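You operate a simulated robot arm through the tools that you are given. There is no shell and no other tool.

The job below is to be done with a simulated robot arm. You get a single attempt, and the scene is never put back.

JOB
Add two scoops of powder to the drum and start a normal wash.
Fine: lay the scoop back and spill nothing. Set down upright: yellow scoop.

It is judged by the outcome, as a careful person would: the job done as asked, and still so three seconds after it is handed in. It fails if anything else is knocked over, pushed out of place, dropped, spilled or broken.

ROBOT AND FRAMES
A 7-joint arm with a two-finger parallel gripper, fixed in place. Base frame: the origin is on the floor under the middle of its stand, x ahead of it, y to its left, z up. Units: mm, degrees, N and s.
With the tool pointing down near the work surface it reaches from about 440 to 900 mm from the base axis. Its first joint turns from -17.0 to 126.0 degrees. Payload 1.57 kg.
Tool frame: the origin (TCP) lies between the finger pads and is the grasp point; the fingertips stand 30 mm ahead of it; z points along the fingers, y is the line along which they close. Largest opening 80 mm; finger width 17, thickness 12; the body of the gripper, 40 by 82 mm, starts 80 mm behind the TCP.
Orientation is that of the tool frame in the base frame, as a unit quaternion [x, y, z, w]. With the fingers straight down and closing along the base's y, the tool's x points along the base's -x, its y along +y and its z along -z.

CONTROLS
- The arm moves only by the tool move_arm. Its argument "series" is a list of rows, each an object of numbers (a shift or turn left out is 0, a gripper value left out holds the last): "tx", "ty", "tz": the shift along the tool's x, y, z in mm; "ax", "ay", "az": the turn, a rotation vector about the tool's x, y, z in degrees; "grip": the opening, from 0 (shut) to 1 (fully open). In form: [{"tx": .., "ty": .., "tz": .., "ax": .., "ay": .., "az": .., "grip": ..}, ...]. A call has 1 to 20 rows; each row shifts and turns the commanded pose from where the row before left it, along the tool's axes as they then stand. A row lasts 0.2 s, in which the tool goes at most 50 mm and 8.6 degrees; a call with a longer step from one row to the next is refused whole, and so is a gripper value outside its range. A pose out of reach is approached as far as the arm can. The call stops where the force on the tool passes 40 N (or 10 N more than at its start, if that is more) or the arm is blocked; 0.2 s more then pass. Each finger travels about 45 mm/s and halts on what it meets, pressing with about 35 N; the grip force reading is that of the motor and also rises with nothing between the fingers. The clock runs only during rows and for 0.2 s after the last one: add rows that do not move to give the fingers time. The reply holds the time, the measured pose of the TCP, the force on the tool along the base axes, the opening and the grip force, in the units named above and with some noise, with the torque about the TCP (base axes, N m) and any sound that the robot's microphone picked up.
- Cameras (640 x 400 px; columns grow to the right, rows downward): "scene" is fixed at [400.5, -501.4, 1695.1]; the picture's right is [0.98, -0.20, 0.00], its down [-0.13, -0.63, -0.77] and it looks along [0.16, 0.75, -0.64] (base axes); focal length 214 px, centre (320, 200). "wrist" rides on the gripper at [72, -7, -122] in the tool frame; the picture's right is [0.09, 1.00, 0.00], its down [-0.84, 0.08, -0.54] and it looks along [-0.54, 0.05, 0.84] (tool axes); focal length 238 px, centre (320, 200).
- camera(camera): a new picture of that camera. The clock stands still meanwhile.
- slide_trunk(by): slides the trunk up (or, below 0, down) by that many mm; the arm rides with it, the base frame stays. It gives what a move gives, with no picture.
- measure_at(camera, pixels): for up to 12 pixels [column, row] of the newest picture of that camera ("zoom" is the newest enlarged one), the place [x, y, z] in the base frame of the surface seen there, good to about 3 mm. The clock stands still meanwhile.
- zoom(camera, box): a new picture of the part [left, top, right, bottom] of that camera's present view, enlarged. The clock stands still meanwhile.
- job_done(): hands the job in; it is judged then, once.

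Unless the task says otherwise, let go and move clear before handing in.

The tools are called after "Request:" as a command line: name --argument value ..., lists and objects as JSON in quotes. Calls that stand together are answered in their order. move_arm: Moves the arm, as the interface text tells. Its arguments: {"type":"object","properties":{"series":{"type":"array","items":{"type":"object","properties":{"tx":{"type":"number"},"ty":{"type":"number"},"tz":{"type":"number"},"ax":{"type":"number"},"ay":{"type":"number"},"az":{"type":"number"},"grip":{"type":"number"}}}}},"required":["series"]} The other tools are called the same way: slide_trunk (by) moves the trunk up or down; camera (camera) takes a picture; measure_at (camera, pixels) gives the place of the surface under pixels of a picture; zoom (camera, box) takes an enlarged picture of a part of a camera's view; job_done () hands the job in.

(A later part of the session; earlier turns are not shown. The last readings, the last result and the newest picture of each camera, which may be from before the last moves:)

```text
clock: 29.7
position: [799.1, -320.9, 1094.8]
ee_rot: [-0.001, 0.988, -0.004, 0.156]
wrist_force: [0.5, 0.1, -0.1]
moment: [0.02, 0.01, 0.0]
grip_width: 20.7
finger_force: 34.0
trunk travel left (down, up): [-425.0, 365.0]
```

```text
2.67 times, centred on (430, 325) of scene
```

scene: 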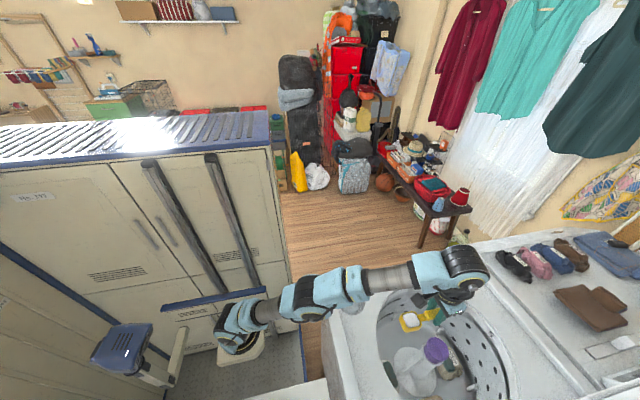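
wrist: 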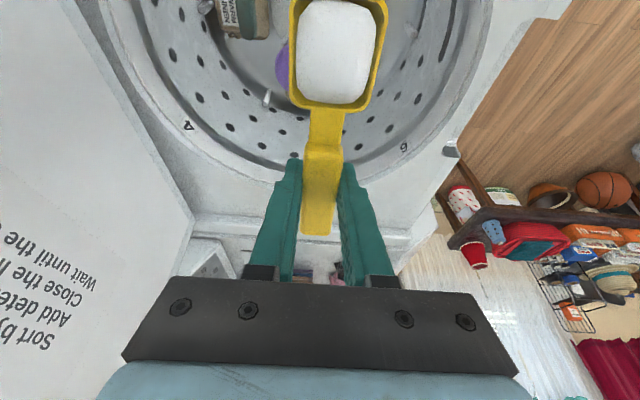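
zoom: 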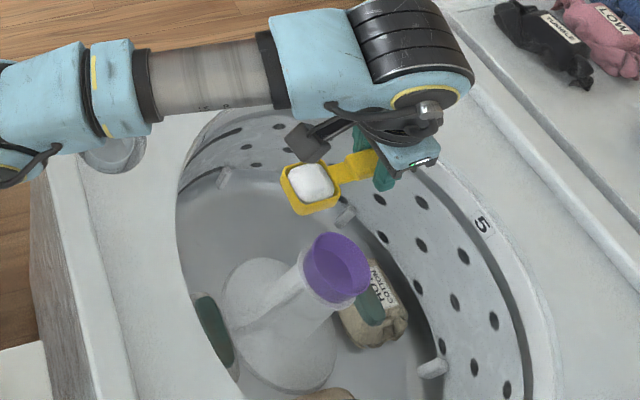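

The scoop is well inside the opening (cup ≈ x 702-750, y -320) and the powder is intact. I'll start pouring by tipping forward while moving back so the cup stays over the same spot.

Request:
move_arm --series '[{"tx": 2.85, "tz": -0.93, "ay": -8}, {"tx": 6.29, "tz": -3.07, "ay": -8}, {"tx": 6.63, "tz": -4.47, "ay": -8}, {"tx": 7.43, "tz": -6.69, "ay": -8}, {"tx": 7.71, "tz": -9.19, "ay": -8}, {"tx": 6.36, "tz": -10.18, "ay": -8}, {"tx": 5.29, "tz": -11.88, "ay": -8}]'

Request:
camera --camera "wrist"

Request:
zoom --camera "scene" --box '[320, 250, 520, 400]'

```text
clock: 31.3
position: [733.0, -320.0, 1094.7]
ee_rot: [-0.002, 0.8, -0.003, 0.6]
wrist_force: [-0.2, 0.4, -0.2]
moment: [0.01, 0.01, -0.01]
grip_width: 20.4
finger_force: 33.7
trunk travel left (down, up): [-425.0, 365.0]
```

```text
taken
```

wrist: 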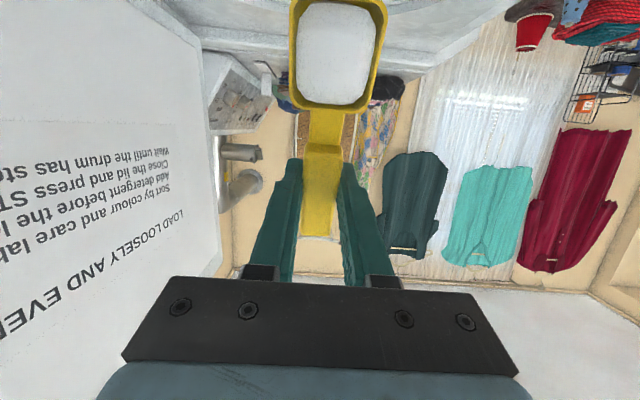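

```text
2.67 times, centred on (420, 325) of scene
```

zoom: 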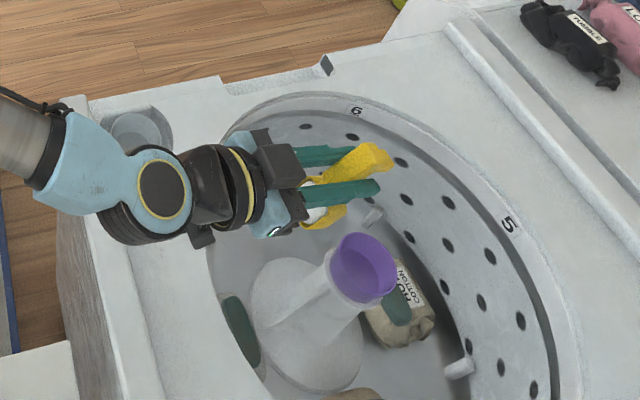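

The cup at (335,55) in the wrist view still holds its powder at about 68° of tilt. I'll keep tipping, now past horizontal.

Request:
move_arm --series '[{"tx": 3.86, "tz": -13.46, "ay": -8}, {"tx": 1.95, "tz": -13.86, "ay": -8}, {"tx": 0, "tz": -15, "ay": -8}, {"tx": -6.76, "tz": -12.17, "ay": -8}]'

Request:
camera --camera "wrist"

Request:
zoom --camera "scene" --box '[320, 250, 520, 400]'

```text
clock: 32.3
position: [678.8, -319.7, 1099.9]
ee_rot: [-0.003, 0.602, -0.002, 0.798]
wrist_force: [0.5, -0.3, -0.2]
moment: [0.01, 0.02, 0.0]
grip_width: 20.8
finger_force: 34.4
trunk travel left (down, up): [-425.0, 365.0]
```

```text
taken
```

wrist: 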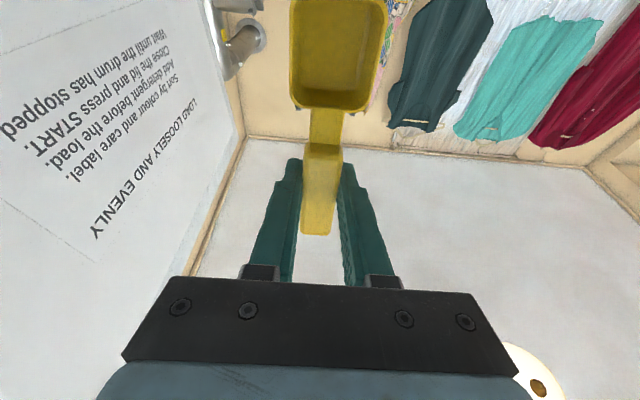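

```text
2.67 times, centred on (420, 325) of scene
```

zoom: 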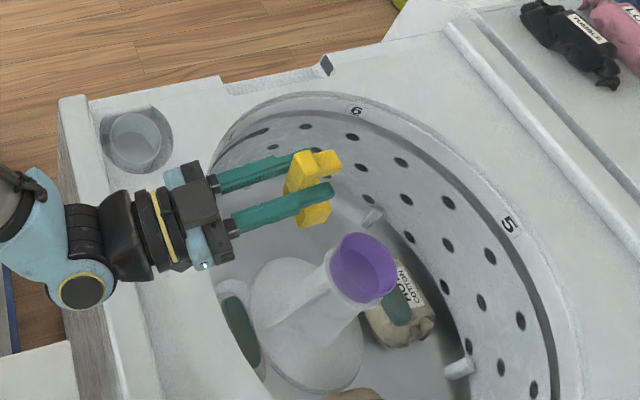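

The cup is empty at (340,55) in the wrist view, so the first scoop went into the drum opening. I'll reverse the tilt and return toward the box for the second scoop.

Request:
move_arm --series '[{"tx": 0, "tz": 0}, {"tx": -6.9, "tz": -24.0, "ay": 8.5}, {"tx": -3.3, "tz": -24.8, "ay": 8.5}, {"tx": 0.4, "tz": -25, "ay": 8.5}, {"tx": 4.1, "tz": -24.7, "ay": 8.5}, {"tx": 7.7, "tz": -23.8, "ay": 8.5}, {"tx": 11.2, "tz": -22.4, "ay": 8.5}, {"tx": 14.3, "tz": -20.5, "ay": 8.5}, {"tx": 17.2, "tz": -18.1, "ay": 8.5}, {"tx": 19.7, "tz": -15.4, "ay": 8.5}, {"tx": 21.8, "tz": -12.3, "ay": 8.5}, {"tx": 23.3, "tz": -9, "ay": 8.5}, {"tx": 24.4, "tz": -5.4, "ay": 6.5}]'

Request:
camera --camera "wrist"

Request:
camera --camera "scene"

Request:
zoom --camera "scene" --box '[320, 260, 520, 400]'

```text
clock: 35.1
position: [394.9, -346.5, 1078.0]
ee_rot: [-0.001, 0.999, -0.003, 0.05]
wrist_force: [-0.6, 0.3, 0.5]
moment: [-0.02, -0.04, 0.04]
grip_width: 20.5
finger_force: 34.3
out of reach, approached as far as the arm can: row 7
trunk travel left (down, up): [-425.0, 365.0]
```

```text
taken
```

wrist: 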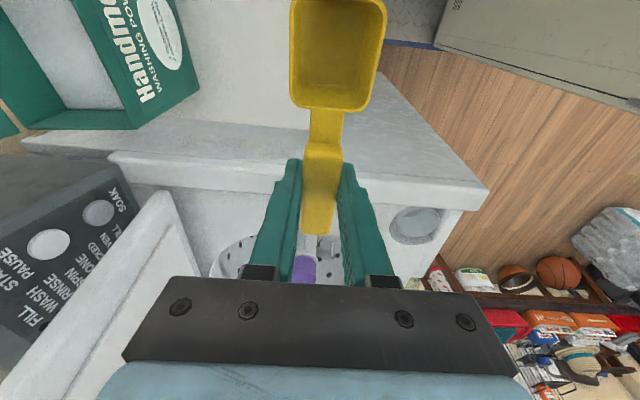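

```text
taken
```

scene: 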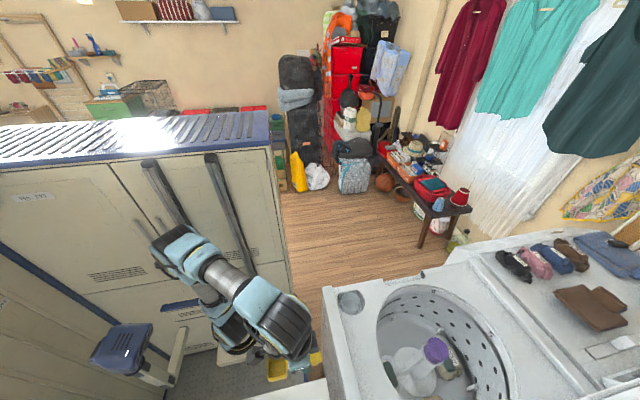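

```text
2.86 times, centred on (420, 330) of scene
```

zoom: 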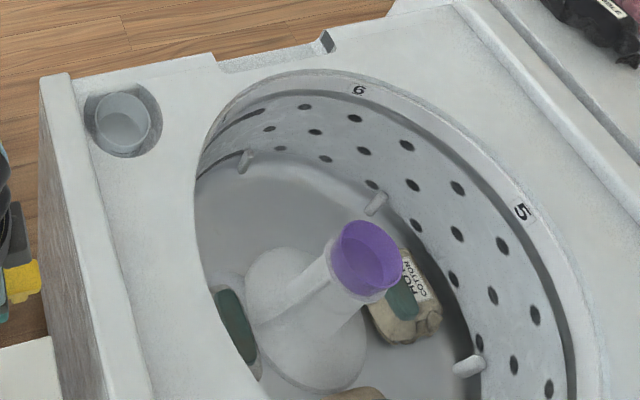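

There's no stray powder visible on the deck, and the cup is empty. I'll move back over the box at y≈-556 and tilt the tool to 45° again.

Request:
move_arm --series '[{"tz": -16}, {"tz": -16}, {"ty": -35}, {"ty": -35}, {"ty": -35}, {"ty": -35}, {"ty": -35}, {"ty": -34}, {"tx": 15, "ay": -7.8}, {"ay": -7.8}, {"ay": -7.8}, {"ay": -7.8}, {"ay": -7.8}]'

Request:
camera --camera "wrist"

```text
clock: 37.9
position: [376.6, -554.2, 1110.2]
ee_rot: [-0.001, 0.924, -0.002, 0.382]
wrist_force: [-0.2, -0.3, -1.7]
moment: [0.01, 0.0, 0.02]
grip_width: 20.6
finger_force: 34.5
trunk travel left (down, up): [-425.0, 365.0]
```

```text
taken
```

wrist: 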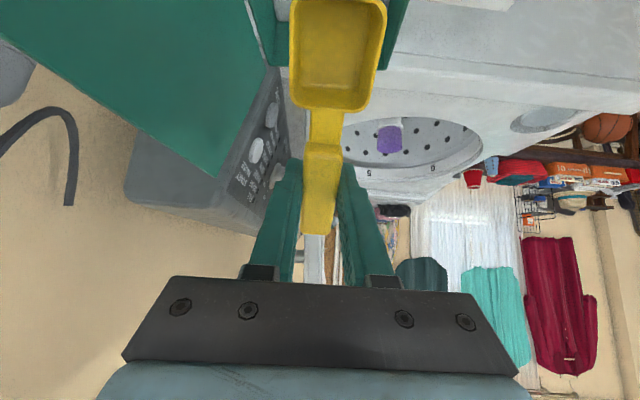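

The tool is at 45° with the cup above the box. I'll descend in small steps to z≈1032 and look for a fill before any hard contact.

Request:
move_arm --series '[{"tx": 6.8, "tz": -6.8, "ty": -1}, {"tx": 14.14, "tz": 14.14}, {"tx": 14.14, "tz": 14.14}, {"tx": 14.14, "tz": 14.14}, {"tx": 3.54, "tz": 3.54}, {"tx": 3.54, "tz": 3.54}, {"tx": 3.54, "tz": 3.54}, {"tx": 2.5, "tz": 2.5}]'

Request:
zoom --camera "wrist" --box '[180, 0, 460, 200]'

```text
clock: 39.7
position: [367.1, -556.8, 1033.0]
ee_rot: [-0.002, 0.924, -0.002, 0.382]
wrist_force: [-0.6, -0.9, 0.1]
moment: [0.0, 0.01, 0.0]
grip_width: 20.7
finger_force: 33.8
trunk travel left (down, up): [-425.0, 365.0]
```

```text
2.00 times, centred on (320, 100) of wrist
```

zoom: 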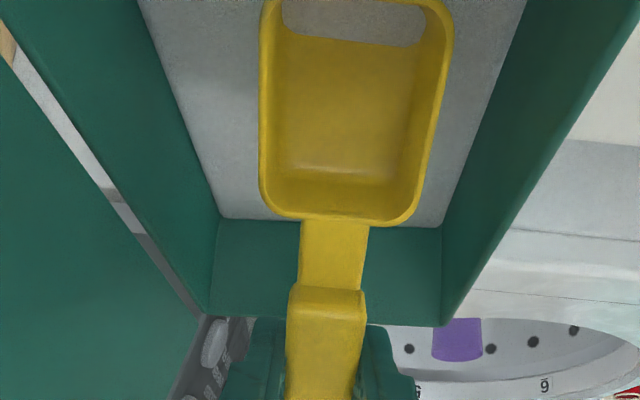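

The powder surface now reaches the far end of the cup, but it isn't filled yet and there's no contact force. I'll go down in 3 mm steps.

Request:
move_arm --series '[{"tx": 2.1, "tz": 2.1}, {"tx": 2.1, "tz": 2.1}]'

Request:
zoom --camera "wrist" --box '[180, 0, 460, 200]'

```text
clock: 40.3
position: [367.7, -554.9, 1025.2]
ee_rot: [-0.001, 0.924, -0.003, 0.382]
wrist_force: [-0.1, 0.3, -0.6]
moment: [-0.04, -0.02, 0.0]
grip_width: 20.8
finger_force: 34.2
trunk travel left (down, up): [-425.0, 365.0]
```

```text
2.00 times, centred on (320, 100) of wrist
```

zoom: 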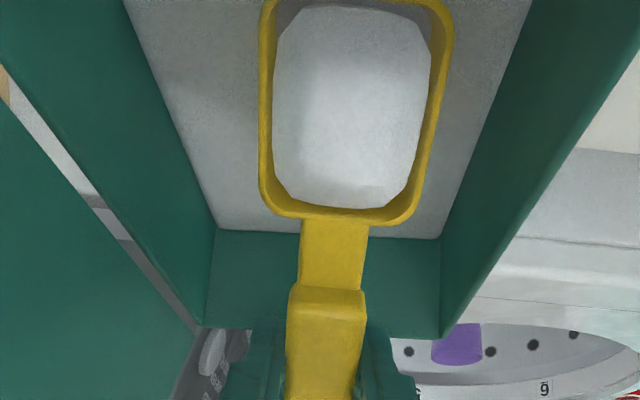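

The cup filled at z≈1025 with no contact force. I'll lift and level it inside the box as before.

Request:
move_arm --series '[{"tx": -7.07, "tz": -4.24, "ay": 6.5}, {"tx": -6.55, "tz": -5.01, "ay": 6.5}, {"tx": -5.94, "tz": -5.72, "ay": 6.5}, {"tx": -5.26, "tz": -6.36, "ay": 6.5}, {"tx": -4.5, "tz": -6.92, "ay": 6.5}, {"tx": -3.68, "tz": -7.38, "ay": 6.5}, {}]'

Request:
camera --camera "wrist"

Request:
measure_at --camera "wrist" --pixels '[[323, 150], [316, 225], [325, 105], [292, 60], [296, 15], [387, 15], [335, 50], [300, 104], [362, 104]]'

```text
clock: 41.9
position: [381.6, -556.9, 1073.9]
ee_rot: [-0.001, 0.999, -0.002, 0.05]
wrist_force: [-0.9, -0.5, -0.2]
moment: [0.01, -0.01, -0.02]
grip_width: 20.9
finger_force: 34.2
trunk travel left (down, up): [-425.0, 365.0]
```

```text
taken
```

wrist: 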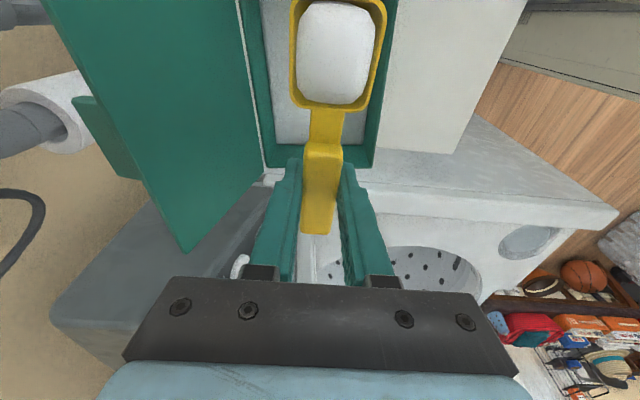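

```text
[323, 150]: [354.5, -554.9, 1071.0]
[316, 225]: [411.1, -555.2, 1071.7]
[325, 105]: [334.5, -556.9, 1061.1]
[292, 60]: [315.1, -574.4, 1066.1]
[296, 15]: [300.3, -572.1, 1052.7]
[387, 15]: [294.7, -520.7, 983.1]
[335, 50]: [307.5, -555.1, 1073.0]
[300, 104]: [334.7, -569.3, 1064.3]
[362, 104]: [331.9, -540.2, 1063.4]
```

The second scoopful is level. I'll repeat the same route: raise, move +y, then +x over the drum.

Request:
move_arm --series '[{"tz": -10}, {"tz": -15}, {"tz": -12}, {"tz": -8}, {"ty": 8}, {"ty": 15}, {"ty": 22}, {"ty": 25}, {"ty": 25}, {"ty": 25}, {"ty": 25}, {"ty": 25}, {"ty": 22}, {"ty": 14}, {"ty": 8}]'

Request:
camera --camera "wrist"

```text
clock: 45.1
position: [374.0, -340.3, 1115.5]
ee_rot: [-0.001, 0.999, -0.003, 0.052]
wrist_force: [0.1, -0.2, -0.1]
moment: [-0.02, -0.02, -0.01]
grip_width: 20.7
finger_force: 33.9
trunk travel left (down, up): [-425.0, 365.0]
```

```text
taken
```

wrist: 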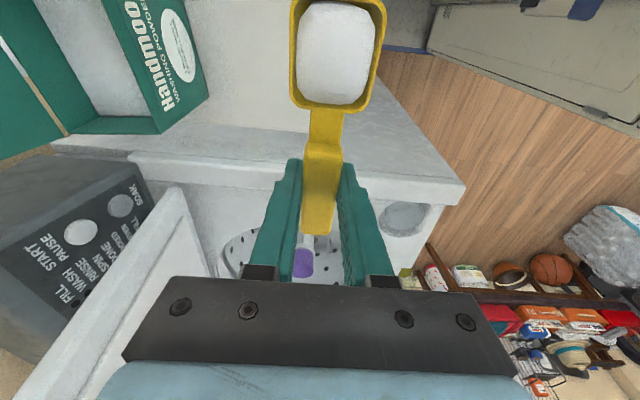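

The cup is still full after the crossing. I'll carry it over the drum along the same path and then ease it deeper with a slight tilt.

Request:
move_arm --series '[{"tx": -8, "tz": 0.8}, {"tx": -15, "tz": 1.6}, {"tx": -22, "tz": 2.3, "ty": 2}, {"tx": -24.7, "tz": 4.6, "ty": 2}, {"tx": -24.7, "tz": 4.6, "ty": 2}, {"tx": -24.7, "tz": 4.6, "ty": 2}, {"tx": -24.7, "tz": 4.6, "ty": 2}, {"tx": -24.7, "tz": 4.6, "ty": 2}, {"tx": -24.7, "tz": 4.6, "ty": 2}, {"tx": -24.7, "tz": 4.6, "ty": 2}, {"tx": -24.7, "tz": 4.6, "ty": 2}, {"tx": -24.7, "tz": 4.6, "ty": 2}, {"tx": -24.7, "tz": 4.6, "ty": 2}, {"tx": -24.7, "tz": 4.6}, {"tx": -24.7, "tz": 4.6}, {"tx": -18, "tz": 2}, {"tx": -10, "tz": 1.2}]'

Request:
camera --camera "wrist"

Request:
zoom --camera "wrist" --box '[130, 0, 450, 200]'

```text
clock: 48.7
position: [749.1, -318.4, 1092.5]
ee_rot: [0.0, 0.999, -0.005, 0.052]
wrist_force: [-0.4, 0.4, 0.8]
moment: [0.03, -0.02, -0.02]
grip_width: 20.6
finger_force: 34.0
trunk travel left (down, up): [-425.0, 365.0]
```

```text
taken
```

wrist: 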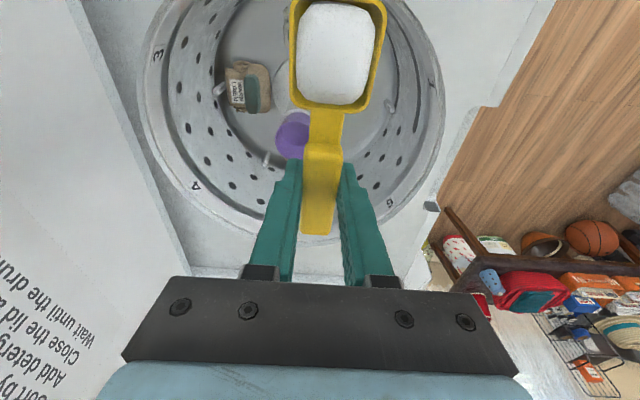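

```text
2.00 times, centred on (290, 100) of wrist
```

zoom: 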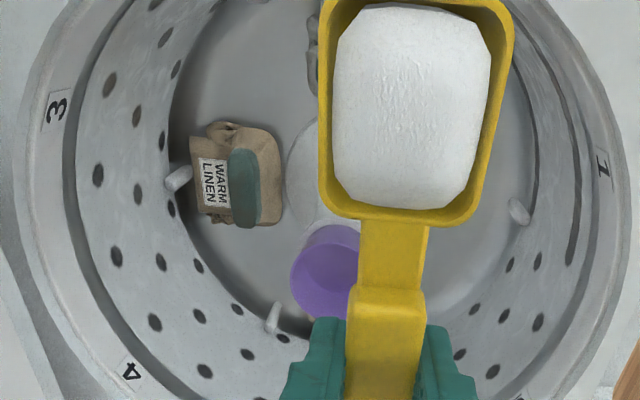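

The cup is over the opening with its powder intact. I'll ease it to x≈800 with a 12° tilt, then tip it out over the same spot.

Request:
move_arm --series '[{"ay": -4}, {"tx": -9.85, "tz": 1.7, "ay": -4}, {"tx": -11.6, "tz": 2.9, "ay": -4}, {"tx": -11.4, "tz": 3.7}, {"tx": -13.4, "tz": 4.3}]'

Request:
move_arm --series '[{"tx": 2.85, "tz": -0.93, "ay": -8}, {"tx": 6.29, "tz": -3.07, "ay": -8}, {"tx": 6.63, "tz": -4.47, "ay": -8}, {"tx": 7.43, "tz": -6.69, "ay": -8}, {"tx": 7.71, "tz": -9.19, "ay": -8}, {"tx": 6.36, "tz": -10.18, "ay": -8}, {"tx": 5.29, "tz": -11.88, "ay": -8}, {"tx": 3.86, "tz": -13.46, "ay": -8}, {"tx": 1.95, "tz": -13.86, "ay": -8}, {"tx": 0, "tz": -15, "ay": -8}, {"tx": -6.76, "tz": -12.17, "ay": -8}, {}]'

Request:
camera --camera "wrist"

Request:
zoom --camera "scene" --box '[320, 250, 520, 400]'

```text
clock: 49.9
position: [795.5, -318.9, 1092.4]
ee_rot: [-0.001, 0.988, -0.002, 0.156]
wrist_force: [-1.8, 0.3, 0.4]
moment: [0.04, -0.02, 0.0]
grip_width: 20.8
finger_force: 34.3
trunk travel left (down, up): [-425.0, 365.0]
```

```text
clock: 52.5
position: [675.8, -318.6, 1097.3]
ee_rot: [-0.003, 0.602, -0.001, 0.798]
wrist_force: [-0.6, -0.7, -0.5]
moment: [-0.01, -0.01, 0.02]
grip_width: 20.7
finger_force: 34.5
trunk travel left (down, up): [-425.0, 365.0]
```

```text
taken
```

wrist: 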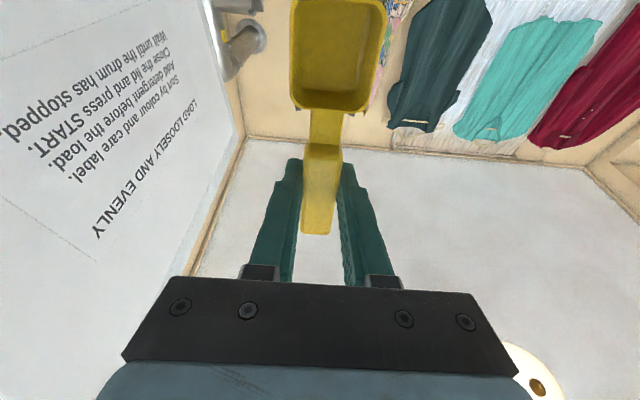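

```text
2.67 times, centred on (420, 325) of scene
```

zoom: 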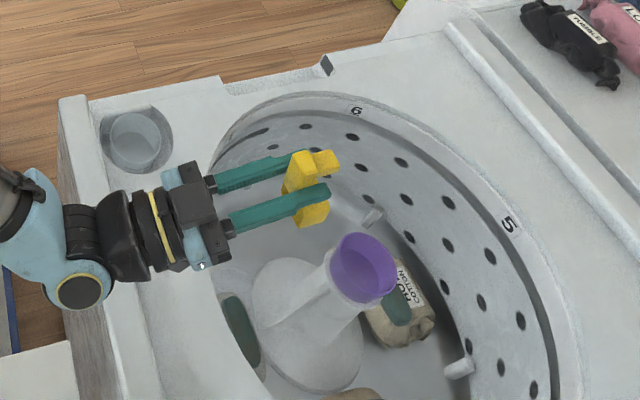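

The second scoop is emptied into the drum and the cup is clean. I'll reverse the tilt and bring the scoop back to where it was lying.

Request:
move_arm --series '[{"tx": -6.9, "tz": -24.0, "ay": 8.5}, {"tx": -3.3, "tz": -24.8, "ay": 8.5}, {"tx": 0.4, "tz": -25, "ay": 8.5}, {"tx": 4.1, "tz": -24.7, "ay": 8.5}, {"tx": 7.7, "tz": -23.8, "ay": 8.5}, {"tx": 11.2, "tz": -22.4, "ay": 8.5}, {"tx": 14.3, "tz": -20.5, "ay": 8.5}, {"tx": 17.2, "tz": -18.1, "ay": 8.5}, {"tx": 19.7, "tz": -15.4, "ay": 8.5}, {"tx": 21.8, "tz": -12.3, "ay": 8.5}, {"tx": 23.3, "tz": -9, "ay": 8.5}, {"tx": 24.4, "tz": -5.4, "ay": 6.5}]'

Request:
camera --camera "wrist"

Request:
camera --camera "scene"

```text
clock: 55.1
position: [385.3, -327.5, 1086.1]
ee_rot: [0.0, 0.999, -0.003, 0.05]
wrist_force: [0.1, 0.2, -0.4]
moment: [0.01, -0.01, 0.0]
grip_width: 20.5
finger_force: 34.2
out of reach, approached as far as the arm can: row 5, 6
trunk travel left (down, up): [-425.0, 365.0]
```

```text
taken
```

wrist: 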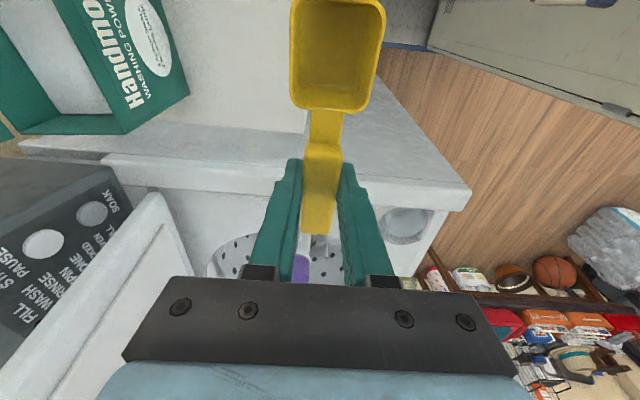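

```text
taken
```

scene: 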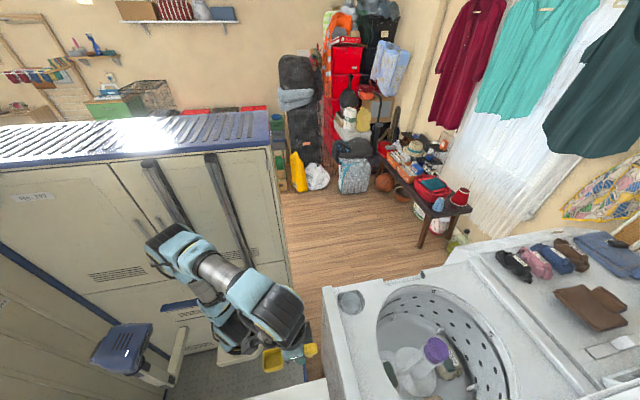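

The scoop is empty and level. I'll move over its original spot at (397,-416) and lower to a checking height.

Request:
move_arm --series '[{"tx": -4, "ty": -30}, {"tx": -4, "ty": -30}, {"tx": -4, "ty": -29}, {"tx": 4.18, "tz": 39.8}, {"tx": 4.18, "tz": 39.8}, {"tx": 4.18, "tz": 39.8}, {"tx": 3.1, "tz": 29.8}]'

Request:
camera --camera "wrist"

Request:
measure_at --camera "wrist" --pixels '[[323, 150], [316, 222], [325, 105], [292, 60], [335, 60], [330, 30], [400, 100], [230, 60], [360, 200], [390, 190]]'

```text
clock: 56.7
position: [397.7, -417.8, 936.1]
ee_rot: [0.0, 0.999, -0.004, 0.051]
wrist_force: [-0.2, 1.0, -0.2]
moment: [0.02, -0.02, -0.03]
grip_width: 20.5
finger_force: 33.8
trunk travel left (down, up): [-425.0, 365.0]
```

```text
taken
```

wrist: 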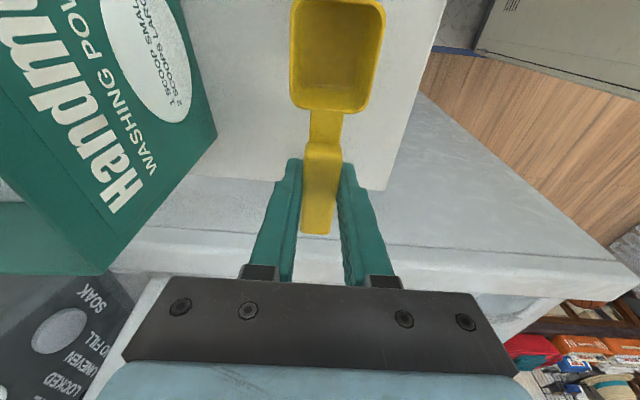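

```text
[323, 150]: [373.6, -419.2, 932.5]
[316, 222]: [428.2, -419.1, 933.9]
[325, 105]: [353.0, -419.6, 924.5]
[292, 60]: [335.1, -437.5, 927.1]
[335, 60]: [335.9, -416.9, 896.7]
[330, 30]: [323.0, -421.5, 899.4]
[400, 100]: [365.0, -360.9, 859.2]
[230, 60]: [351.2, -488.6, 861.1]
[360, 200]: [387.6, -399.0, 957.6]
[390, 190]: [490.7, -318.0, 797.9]
```

The cup's inside floor reads z≈898, and it was 860 when resting on the table. So about 38 mm remains, and I'll lower most of that and then creep down watching the force.

Request:
move_arm --series '[{"tx": 5, "ty": 1.5}, {"tx": 2.1, "tz": 19.9}, {"tx": 1.05, "tz": 9.95}, {"tx": 0.3, "tz": 3}]'

Request:
move_arm --series '[{"tx": 0.15, "tz": 1.5}, {}]'

Request:
measure_at --camera "wrist" --pixels '[[335, 60], [330, 30]]'

```text
clock: 57.7
position: [393.0, -417.1, 904.0]
ee_rot: [-0.001, 0.999, -0.003, 0.053]
wrist_force: [-0.2, -0.4, 6.8]
moment: [0.08, -0.21, 0.01]
grip_width: 20.5
finger_force: 33.9
trunk travel left (down, up): [-425.0, 365.0]
```

```text
clock: 58.3
position: [394.0, -416.4, 903.3]
ee_rot: [0.0, 0.999, -0.004, 0.052]
wrist_force: [-3.2, 2.6, 22.6]
moment: [0.09, -0.59, 0.07]
grip_width: 20.6
finger_force: 34.2
trunk travel left (down, up): [-425.0, 365.0]
```

```text
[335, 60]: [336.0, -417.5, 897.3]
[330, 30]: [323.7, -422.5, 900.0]
```

Contact force is 22.6 N with a moment that places it near the handle end (~26 mm toward +x), so the handle's foot touched before the cup. I'll ease up slightly and measure the scoop's pitch.

Request:
move_arm --series '[{"tx": -0.2, "tz": -2}, {}]'

Request:
camera --camera "wrist"

Request:
measure_at --camera "wrist" --pixels '[[335, 60], [330, 30], [340, 75], [330, 80], [323, 150], [316, 222], [292, 60], [300, 105], [360, 105], [325, 95], [400, 100]]'

Request:
zoom --camera "wrist" --box '[260, 0, 420, 240]'

```text
clock: 58.9
position: [394.6, -416.6, 903.1]
ee_rot: [-0.001, 0.999, -0.002, 0.051]
wrist_force: [0.6, -2.6, 8.8]
moment: [-0.11, -0.28, -0.09]
grip_width: 20.6
finger_force: 34.3
trunk travel left (down, up): [-425.0, 365.0]
```

```text
taken
```

wrist: 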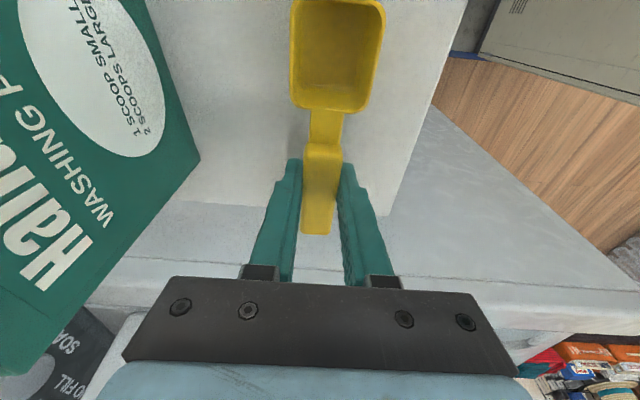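

```text
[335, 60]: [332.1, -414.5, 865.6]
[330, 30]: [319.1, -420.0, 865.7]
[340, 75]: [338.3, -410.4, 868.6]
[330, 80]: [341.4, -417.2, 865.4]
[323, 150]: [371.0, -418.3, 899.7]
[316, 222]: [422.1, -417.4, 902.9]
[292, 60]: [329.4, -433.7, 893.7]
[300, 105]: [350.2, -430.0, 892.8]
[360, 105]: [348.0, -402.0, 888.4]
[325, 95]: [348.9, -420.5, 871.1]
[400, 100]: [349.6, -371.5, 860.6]
```

```text
1.67 times, centred on (340, 120) of wrist
```

zoom: 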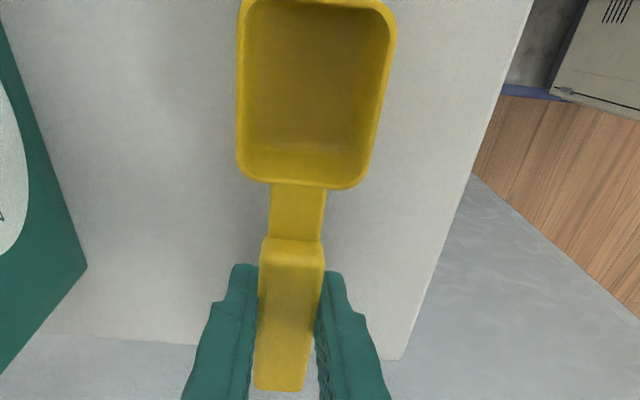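

The cup floor is still about 4 mm above its resting level while the handle foot is touching, so the scoop is ~2.5° nose-up. I'll rotate the cup down by that amount and recheck.

Request:
move_arm --series '[{"ay": -1.5}, {"ay": -1.5}, {}]'

Request:
camera --camera "wrist"

Request:
measure_at --camera "wrist" --pixels '[[335, 60], [330, 30], [340, 75], [330, 80], [323, 150], [316, 222], [292, 60], [300, 105]]'

```text
clock: 59.7
position: [394.1, -417.4, 903.3]
ee_rot: [-0.001, 0.997, -0.003, 0.078]
wrist_force: [0.5, 0.4, -0.6]
moment: [0.0, 0.0, 0.03]
grip_width: 20.8
finger_force: 34.1
trunk travel left (down, up): [-425.0, 365.0]
```

```text
taken
```

wrist: 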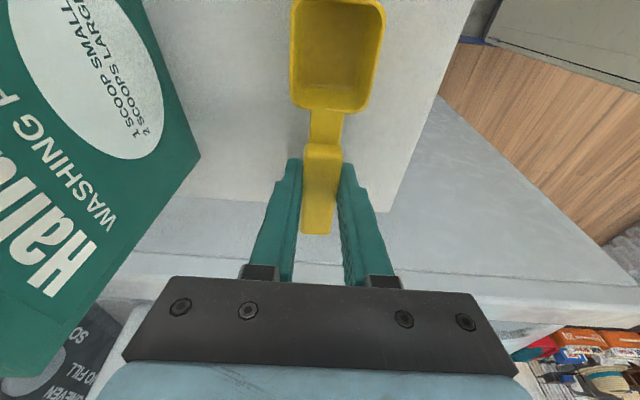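

```text
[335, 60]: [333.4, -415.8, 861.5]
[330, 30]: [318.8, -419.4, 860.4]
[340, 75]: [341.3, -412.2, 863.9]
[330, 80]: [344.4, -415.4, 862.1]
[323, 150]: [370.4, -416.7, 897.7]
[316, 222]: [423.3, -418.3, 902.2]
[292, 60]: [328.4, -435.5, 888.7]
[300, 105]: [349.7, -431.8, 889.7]
```

The cup floor is now at 861, its resting value, with no contact force. I'll lower about 1 mm to seat it, then check before releasing.

Request:
move_arm --series '[{"tx": 0.15, "tz": 1}, {}]'

```text
clock: 60.3
position: [393.8, -416.6, 902.8]
ee_rot: [-0.002, 0.997, -0.002, 0.078]
wrist_force: [-0.3, 0.8, 0.0]
moment: [0.01, 0.06, -0.01]
grip_width: 20.7
finger_force: 34.4
trunk travel left (down, up): [-425.0, 365.0]
```

Request:
move_arm --series '[{"tx": 0.15, "tz": 1}, {}]'

```text
clock: 60.9
position: [394.1, -416.0, 902.4]
ee_rot: [-0.001, 0.997, -0.003, 0.077]
wrist_force: [0.2, 0.7, 10.7]
moment: [0.09, 0.96, 0.0]
grip_width: 20.7
finger_force: 33.8
trunk travel left (down, up): [-425.0, 365.0]
```

There's 10.7 N of contact under the cup's far end, so both ends are within about a millimetre of the table. I'll open the gripper gently.

Request:
move_arm --series '[{"grip": 0.3}, {"grip": 0.4}, {"grip": 0.5}, {"grip": 0.6}, {"grip": 0.7}, {"grip": 0.7}]'

Request:
camera --camera "wrist"

Request:
measure_at --camera "wrist" --pixels '[[335, 60], [330, 30], [323, 150], [316, 222], [292, 60], [300, 105]]'

```text
clock: 62.3
position: [393.6, -417.1, 901.5]
ee_rot: [-0.001, 0.997, -0.002, 0.078]
wrist_force: [-0.6, -0.2, -0.2]
moment: [0.01, 0.01, -0.03]
grip_width: 55.9
finger_force: 0.0
trunk travel left (down, up): [-425.0, 365.0]
```

```text
taken
```

wrist: 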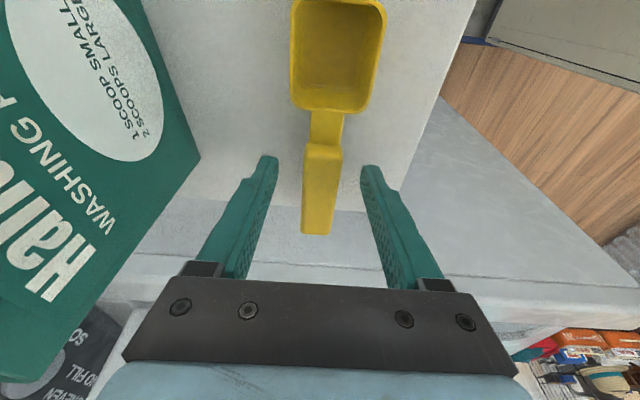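

```text
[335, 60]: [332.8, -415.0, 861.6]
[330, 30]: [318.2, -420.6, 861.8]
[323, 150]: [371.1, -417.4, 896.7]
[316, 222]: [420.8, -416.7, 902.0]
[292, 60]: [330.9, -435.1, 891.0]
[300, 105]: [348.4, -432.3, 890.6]
```

The scoop rests upright at the same height as at the start. I'll back straight up clear of it and level the tool.

Request:
move_arm --series '[{"tx": -1.6, "tz": -9.9}, {"tx": -3.1, "tz": -19.8}, {"tx": -4.7, "tz": -29.6}, {"tx": -4.7, "tz": -29.6, "ay": 4.5}, {"tx": -2, "tz": -39, "ay": 4.5}, {"tz": -40}, {"tz": -30}]'

Request:
camera --camera "wrist"

Request:
camera --camera "scene"

```text
clock: 63.9
position: [394.2, -415.9, 1100.4]
ee_rot: [-0.001, 1.0, -0.003, -0.002]
wrist_force: [0.0, 0.3, 0.5]
moment: [-0.02, 0.06, 0.0]
grip_width: 55.9
finger_force: 0.2
trunk travel left (down, up): [-425.0, 365.0]
```

```text
taken
```

wrist: 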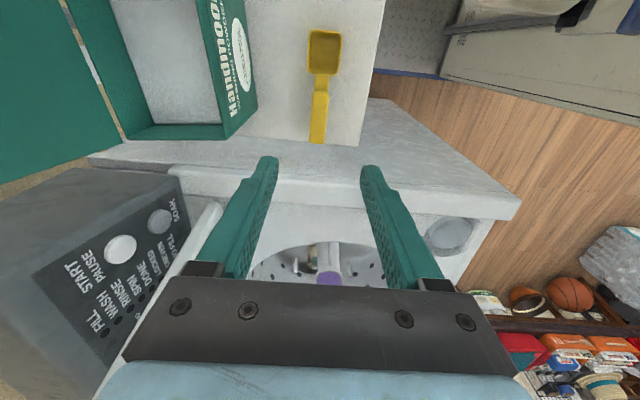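

```text
taken
```

scene: 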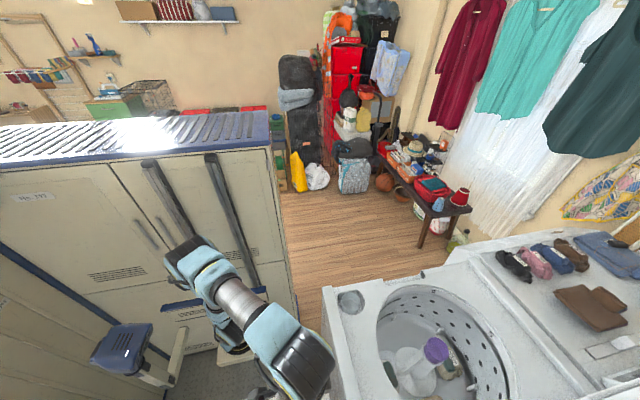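

The scoop is back in place upright at (325,80). Next is the lid, so I'll raise the trunk to get reach at lid height and look at its geometry.

Request:
slide_trunk --by 300

Request:
camera --camera "wrist"

Request:
zoom --camera "wrist" --box '[140, 60, 300, 260]'

```text
clock: 66.9
position: [393.3, -416.7, 1399.5]
ee_rot: [-0.001, 1.0, -0.003, -0.001]
wrist_force: [0.2, -1.2, 0.8]
moment: [0.03, -0.01, 0.04]
grip_width: 56.0
finger_force: 0.0
trunk travel left (down, up): [-725.0, 65.0]
```

```text
taken
```

wrist: 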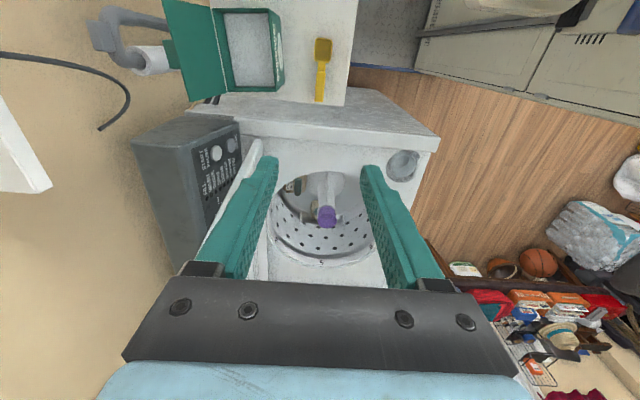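

```text
2.00 times, centred on (220, 160) of wrist
```

zoom: 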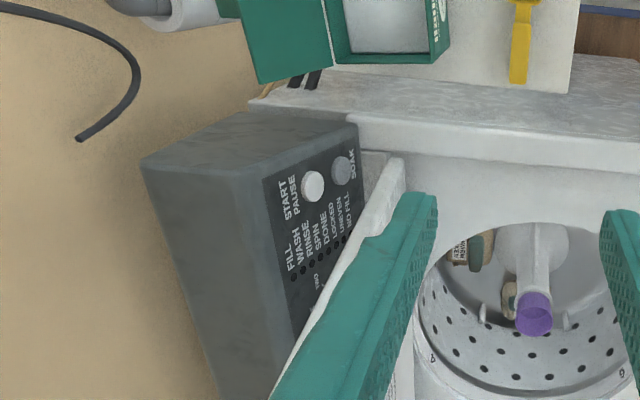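

Finger at (240,200) hides the lid. I'll tilt the tool toward -y so the lid and panel sit between the fingers.

Request:
move_arm --series '[{"grip": 1.0, "ty": -25, "ax": 8}, {"ty": -25, "ax": 8}, {"ax": 4}, {}]'

Request:
camera --camera "wrist"

Request:
zoom --camera "wrist" --box '[220, 60, 420, 280]'

```text
clock: 67.9
position: [395.0, -465.2, 1404.2]
ee_rot: [-0.002, 0.984, -0.177, -0.001]
wrist_force: [-0.7, -0.4, 0.3]
moment: [-0.06, 0.01, -0.02]
grip_width: 79.9
finger_force: 0.1
trunk travel left (down, up): [-725.0, 65.0]
```

```text
taken
```

wrist: 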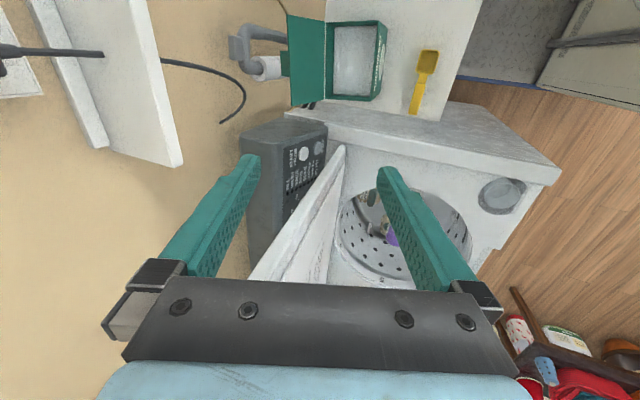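

```text
1.82 times, centred on (320, 170) of wrist
```

zoom: 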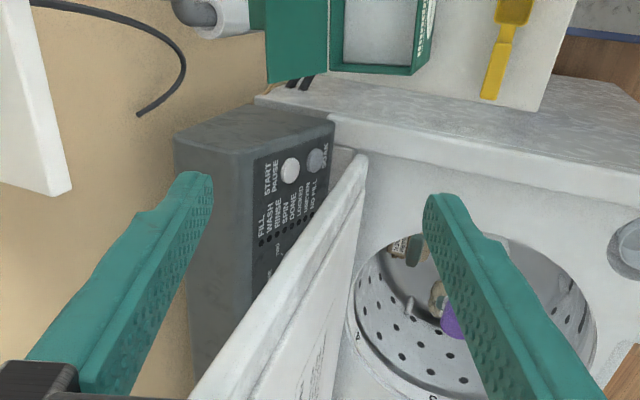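

Request:
measure_at --camera "wrist" --pixels '[[343, 149], [335, 165], [320, 190], [300, 220], [270, 265], [345, 155], [340, 180], [330, 210], [315, 255], [262, 275], [280, 276], [330, 275]]'

Request:
measure_at --camera "wrist" --pixels '[[303, 155], [319, 147], [300, 180], [292, 205], [280, 130], [320, 128], [250, 145], [265, 240], [250, 250], [285, 230], [345, 265], [350, 200]]'

```text
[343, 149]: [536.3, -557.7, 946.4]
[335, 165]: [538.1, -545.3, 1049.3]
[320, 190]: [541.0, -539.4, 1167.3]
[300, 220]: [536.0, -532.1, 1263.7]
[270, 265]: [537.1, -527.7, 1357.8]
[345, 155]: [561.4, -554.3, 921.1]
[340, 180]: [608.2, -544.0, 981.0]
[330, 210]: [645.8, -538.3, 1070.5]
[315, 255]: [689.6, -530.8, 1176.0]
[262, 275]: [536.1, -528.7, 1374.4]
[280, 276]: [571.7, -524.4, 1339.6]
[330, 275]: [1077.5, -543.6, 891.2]
```

```text
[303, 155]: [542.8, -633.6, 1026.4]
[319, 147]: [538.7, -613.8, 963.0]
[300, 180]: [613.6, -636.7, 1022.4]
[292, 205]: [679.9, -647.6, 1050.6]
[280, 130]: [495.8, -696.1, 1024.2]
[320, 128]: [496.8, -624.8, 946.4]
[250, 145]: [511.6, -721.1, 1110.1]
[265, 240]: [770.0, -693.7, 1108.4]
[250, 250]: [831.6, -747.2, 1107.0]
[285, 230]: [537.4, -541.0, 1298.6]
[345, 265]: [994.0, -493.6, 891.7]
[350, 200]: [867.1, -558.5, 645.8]
```

The lid leans ~4° forward, running from about (537,-558,946) up past (536,-528,1374), so its hinge holds by itself. I'll tilt the camera upward to see the lid's top edge.

Request:
move_arm --series '[{"ay": -8}, {"ay": -8}, {"ay": -8}, {}]'

Request:
camera --camera "wrist"

```text
clock: 68.9
position: [394.2, -465.6, 1404.0]
ee_rot: [-0.038, 0.963, -0.172, 0.203]
wrist_force: [-0.1, -0.4, -1.1]
moment: [-0.01, 0.02, 0.01]
grip_width: 80.0
finger_force: 0.1
trunk travel left (down, up): [-725.0, 65.0]
```

```text
taken
```

wrist: 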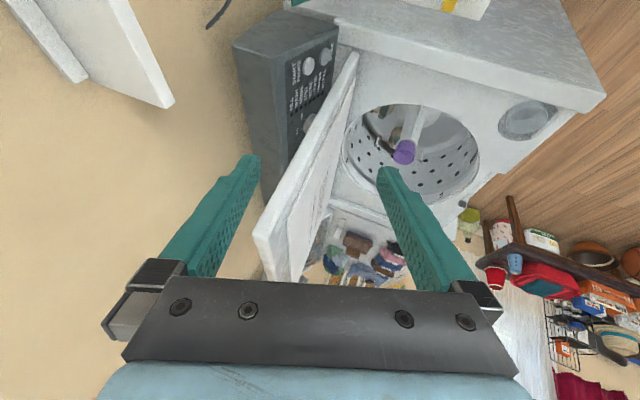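

Request:
measure_at --camera "wrist" --pixels '[[256, 232], [262, 222], [272, 238], [275, 270], [290, 275], [300, 270], [310, 240], [275, 205], [300, 165], [340, 85], [355, 55], [340, 140]]'

Request:
zoom --camera "wrist" --box '[230, 30, 430, 280]'

```text
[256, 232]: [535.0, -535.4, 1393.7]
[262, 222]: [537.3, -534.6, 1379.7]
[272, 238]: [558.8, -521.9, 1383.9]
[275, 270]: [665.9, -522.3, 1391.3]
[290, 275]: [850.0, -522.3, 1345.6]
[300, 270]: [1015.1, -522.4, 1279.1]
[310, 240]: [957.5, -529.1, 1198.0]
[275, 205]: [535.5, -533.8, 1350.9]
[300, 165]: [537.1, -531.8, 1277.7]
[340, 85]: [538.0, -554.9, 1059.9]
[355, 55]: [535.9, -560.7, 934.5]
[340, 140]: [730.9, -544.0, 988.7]
```

```text
1.60 times, centred on (330, 155) of wrist
```

zoom: 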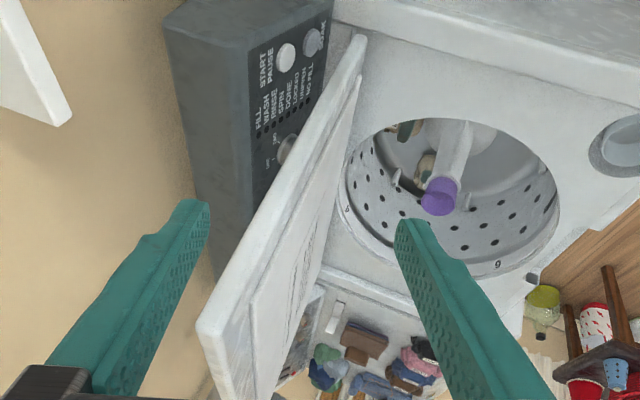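

The lid top is at z≈1394 with its left edge at x≈535. Before closing it, I'll look straight down into the drum to confirm the powder landed inside and the deck is clean.

Request:
move_arm --series '[{"ay": 8}, {"ay": 8}, {"ay": 8}, {"ax": -8}, {"ax": -8}, {"ax": -4}, {"ty": 40}, {"ty": 40}, {"ty": 40}, {"tx": -40, "ty": 20}, {"tx": -40}, {"tx": -40}, {"tx": -40}, {"tx": -30}]'

Request:
camera --camera "wrist"

Request:
zoom --camera "wrist" --box '[160, 0, 440, 180]'

```text
clock: 71.9
position: [586.1, -325.2, 1403.5]
ee_rot: [-0.001, 1.0, -0.003, -0.001]
wrist_force: [-0.3, -0.3, 0.2]
moment: [-0.03, -0.01, -0.03]
grip_width: 80.0
finger_force: 0.1
trunk travel left (down, up): [-725.0, 65.0]
```

```text
taken
```

wrist: 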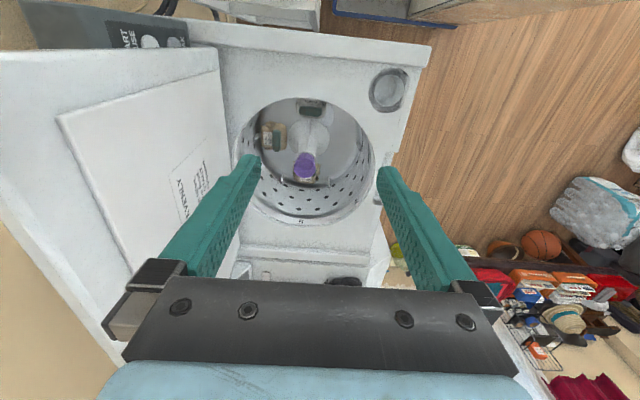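

```text
2.22 times, centred on (300, 90) of wrist
```

zoom: 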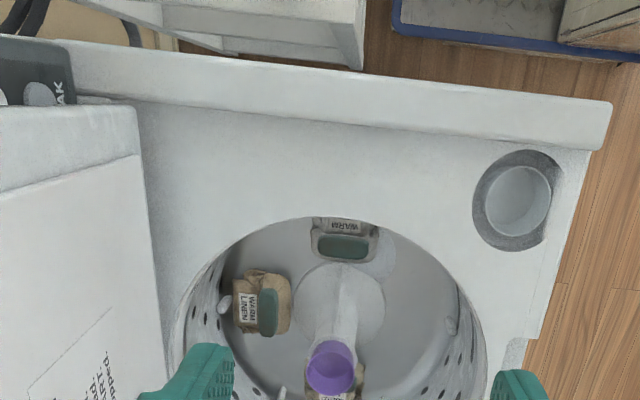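

The deck around the opening looks clean. I'll zoom further into the drum floor near (325,110) to find the powder.

Request:
zoom --camera "wrist" --box '[250, 90, 380, 180]'

Request:
measure_at --camera "wrist" --pixels '[[327, 115], [335, 120], [345, 130], [290, 110], [310, 108], [340, 60], [260, 90], [220, 170], [390, 160], [300, 230]]'

```text
4.44 times, centred on (315, 135) of wrist
```

zoom: 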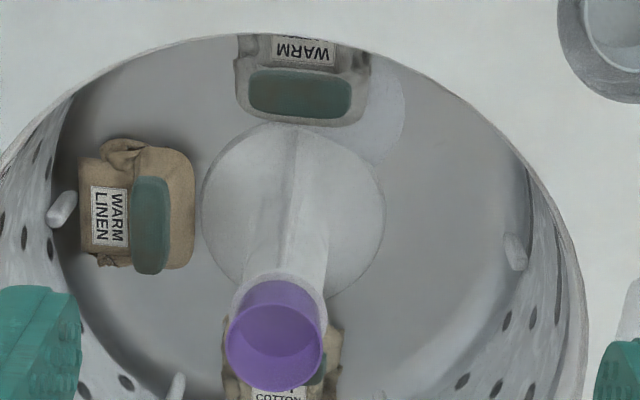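

```text
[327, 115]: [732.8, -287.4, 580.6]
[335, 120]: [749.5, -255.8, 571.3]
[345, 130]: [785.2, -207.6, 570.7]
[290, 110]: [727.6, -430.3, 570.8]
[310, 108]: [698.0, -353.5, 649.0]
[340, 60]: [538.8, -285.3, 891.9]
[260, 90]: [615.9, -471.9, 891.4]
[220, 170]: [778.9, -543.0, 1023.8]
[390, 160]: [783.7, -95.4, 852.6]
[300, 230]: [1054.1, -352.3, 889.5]
```

The powder heap is visible at zoom (385,115), around (733,-287,580), about 10 mm above the drum floor, and the deck is clean. Now I'll set up to push the lid shut from behind its left edge, with fingers closed and the tool tilted to point toward +x.

Request:
move_arm --series '[{"tx": 40, "ty": -20, "grip": 0}, {"tx": 40, "ty": -30, "grip": 0}, {"tx": 40, "ty": -40}, {"tx": 40, "ty": -40}, {"ty": -30}, {"ay": -8}, {"ay": -8}, {"ay": -8}, {"ay": -8}, {"ay": -8}, {"ay": -8}, {"ay": -8}]'

Request:
camera --camera "wrist"

Request:
camera --camera "scene"

```text
refused: row 3 steps farther than a row can; nothing moved
```

```text
taken
```

wrist: 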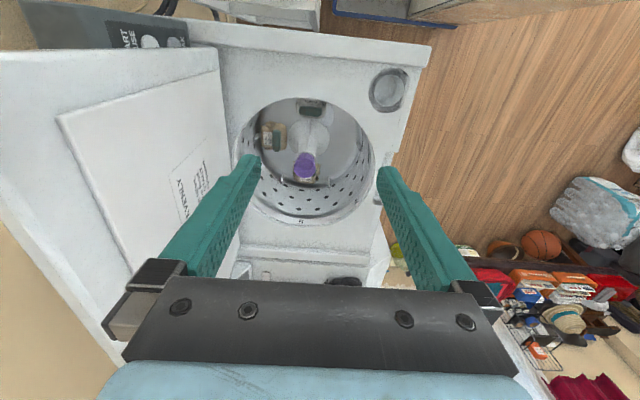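

```text
taken
```

scene: 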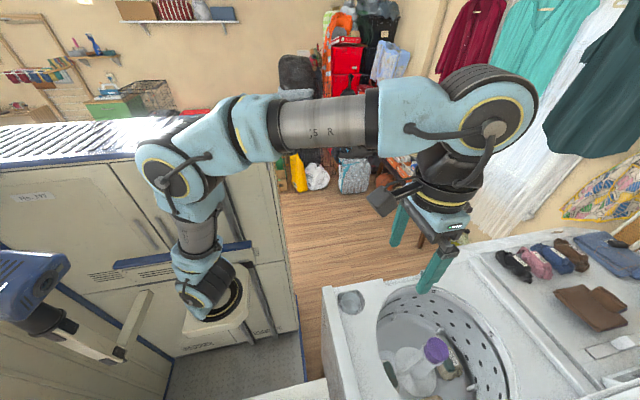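

The call was refused because one diagonal step exceeded the 50 mm limit, and nothing moved. I'll send it again with smaller steps.

Request:
move_arm --series '[{"tx": 35, "ty": -20, "grip": 0}, {"tx": 35, "ty": -30, "grip": 0}, {"tx": 35, "ty": -30}, {"tx": 35, "ty": -30}, {"tx": 10, "ty": -40}, {"ay": -8}, {"ay": -8}, {"ay": -8}, {"ay": -8}, {"ay": -8}, {"ay": -8}, {"ay": -8}]'

Request:
camera --camera "wrist"

Request:
camera --camera "scene"

```text
clock: 74.5
position: [435.3, -475.7, 1404.2]
ee_rot: [-0.002, 0.883, -0.003, 0.47]
wrist_force: [0.0, 0.0, -0.4]
moment: [0.01, 0.0, 0.03]
grip_width: 0.3
finger_force: 21.4
trunk travel left (down, up): [-725.0, 65.0]
```

```text
taken
```

wrist: 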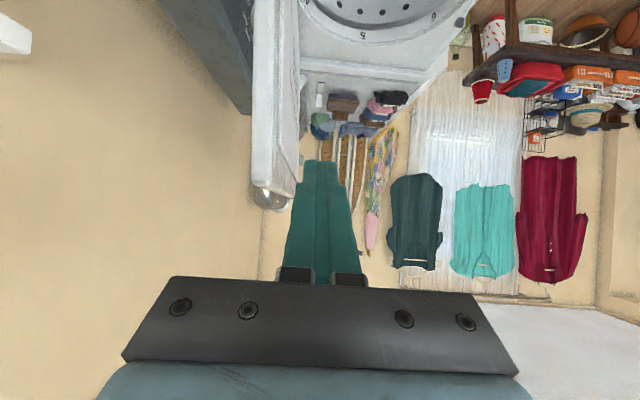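

```text
taken
```

scene: 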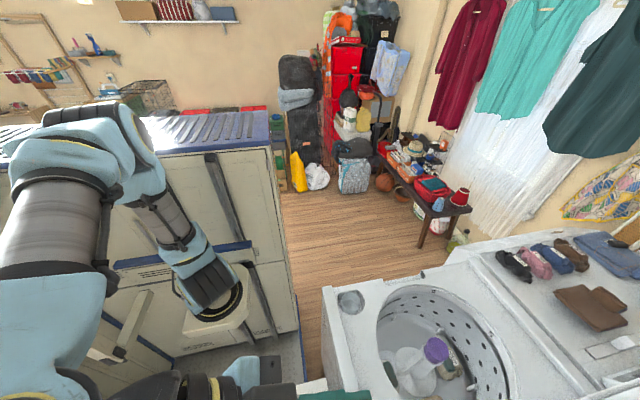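

The closed fingers now point forward-down and the lid edge is at (272,150). I'll check where the wall behind it is before moving the tool behind the lid.

Request:
measure_at --camera "wrist" --pixels '[[100, 200], [200, 150], [20, 40], [220, 60], [245, 80], [262, 200], [290, 200], [270, 100], [285, 80], [240, 250], [300, 150], [262, 20]]'

```text
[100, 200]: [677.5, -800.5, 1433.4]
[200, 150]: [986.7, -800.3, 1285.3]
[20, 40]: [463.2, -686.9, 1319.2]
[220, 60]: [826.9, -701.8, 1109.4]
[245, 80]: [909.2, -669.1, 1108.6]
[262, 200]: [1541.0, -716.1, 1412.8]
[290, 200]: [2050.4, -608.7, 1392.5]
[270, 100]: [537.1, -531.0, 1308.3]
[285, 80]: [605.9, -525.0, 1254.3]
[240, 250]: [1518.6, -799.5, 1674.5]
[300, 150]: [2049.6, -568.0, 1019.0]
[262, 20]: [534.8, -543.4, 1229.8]
```

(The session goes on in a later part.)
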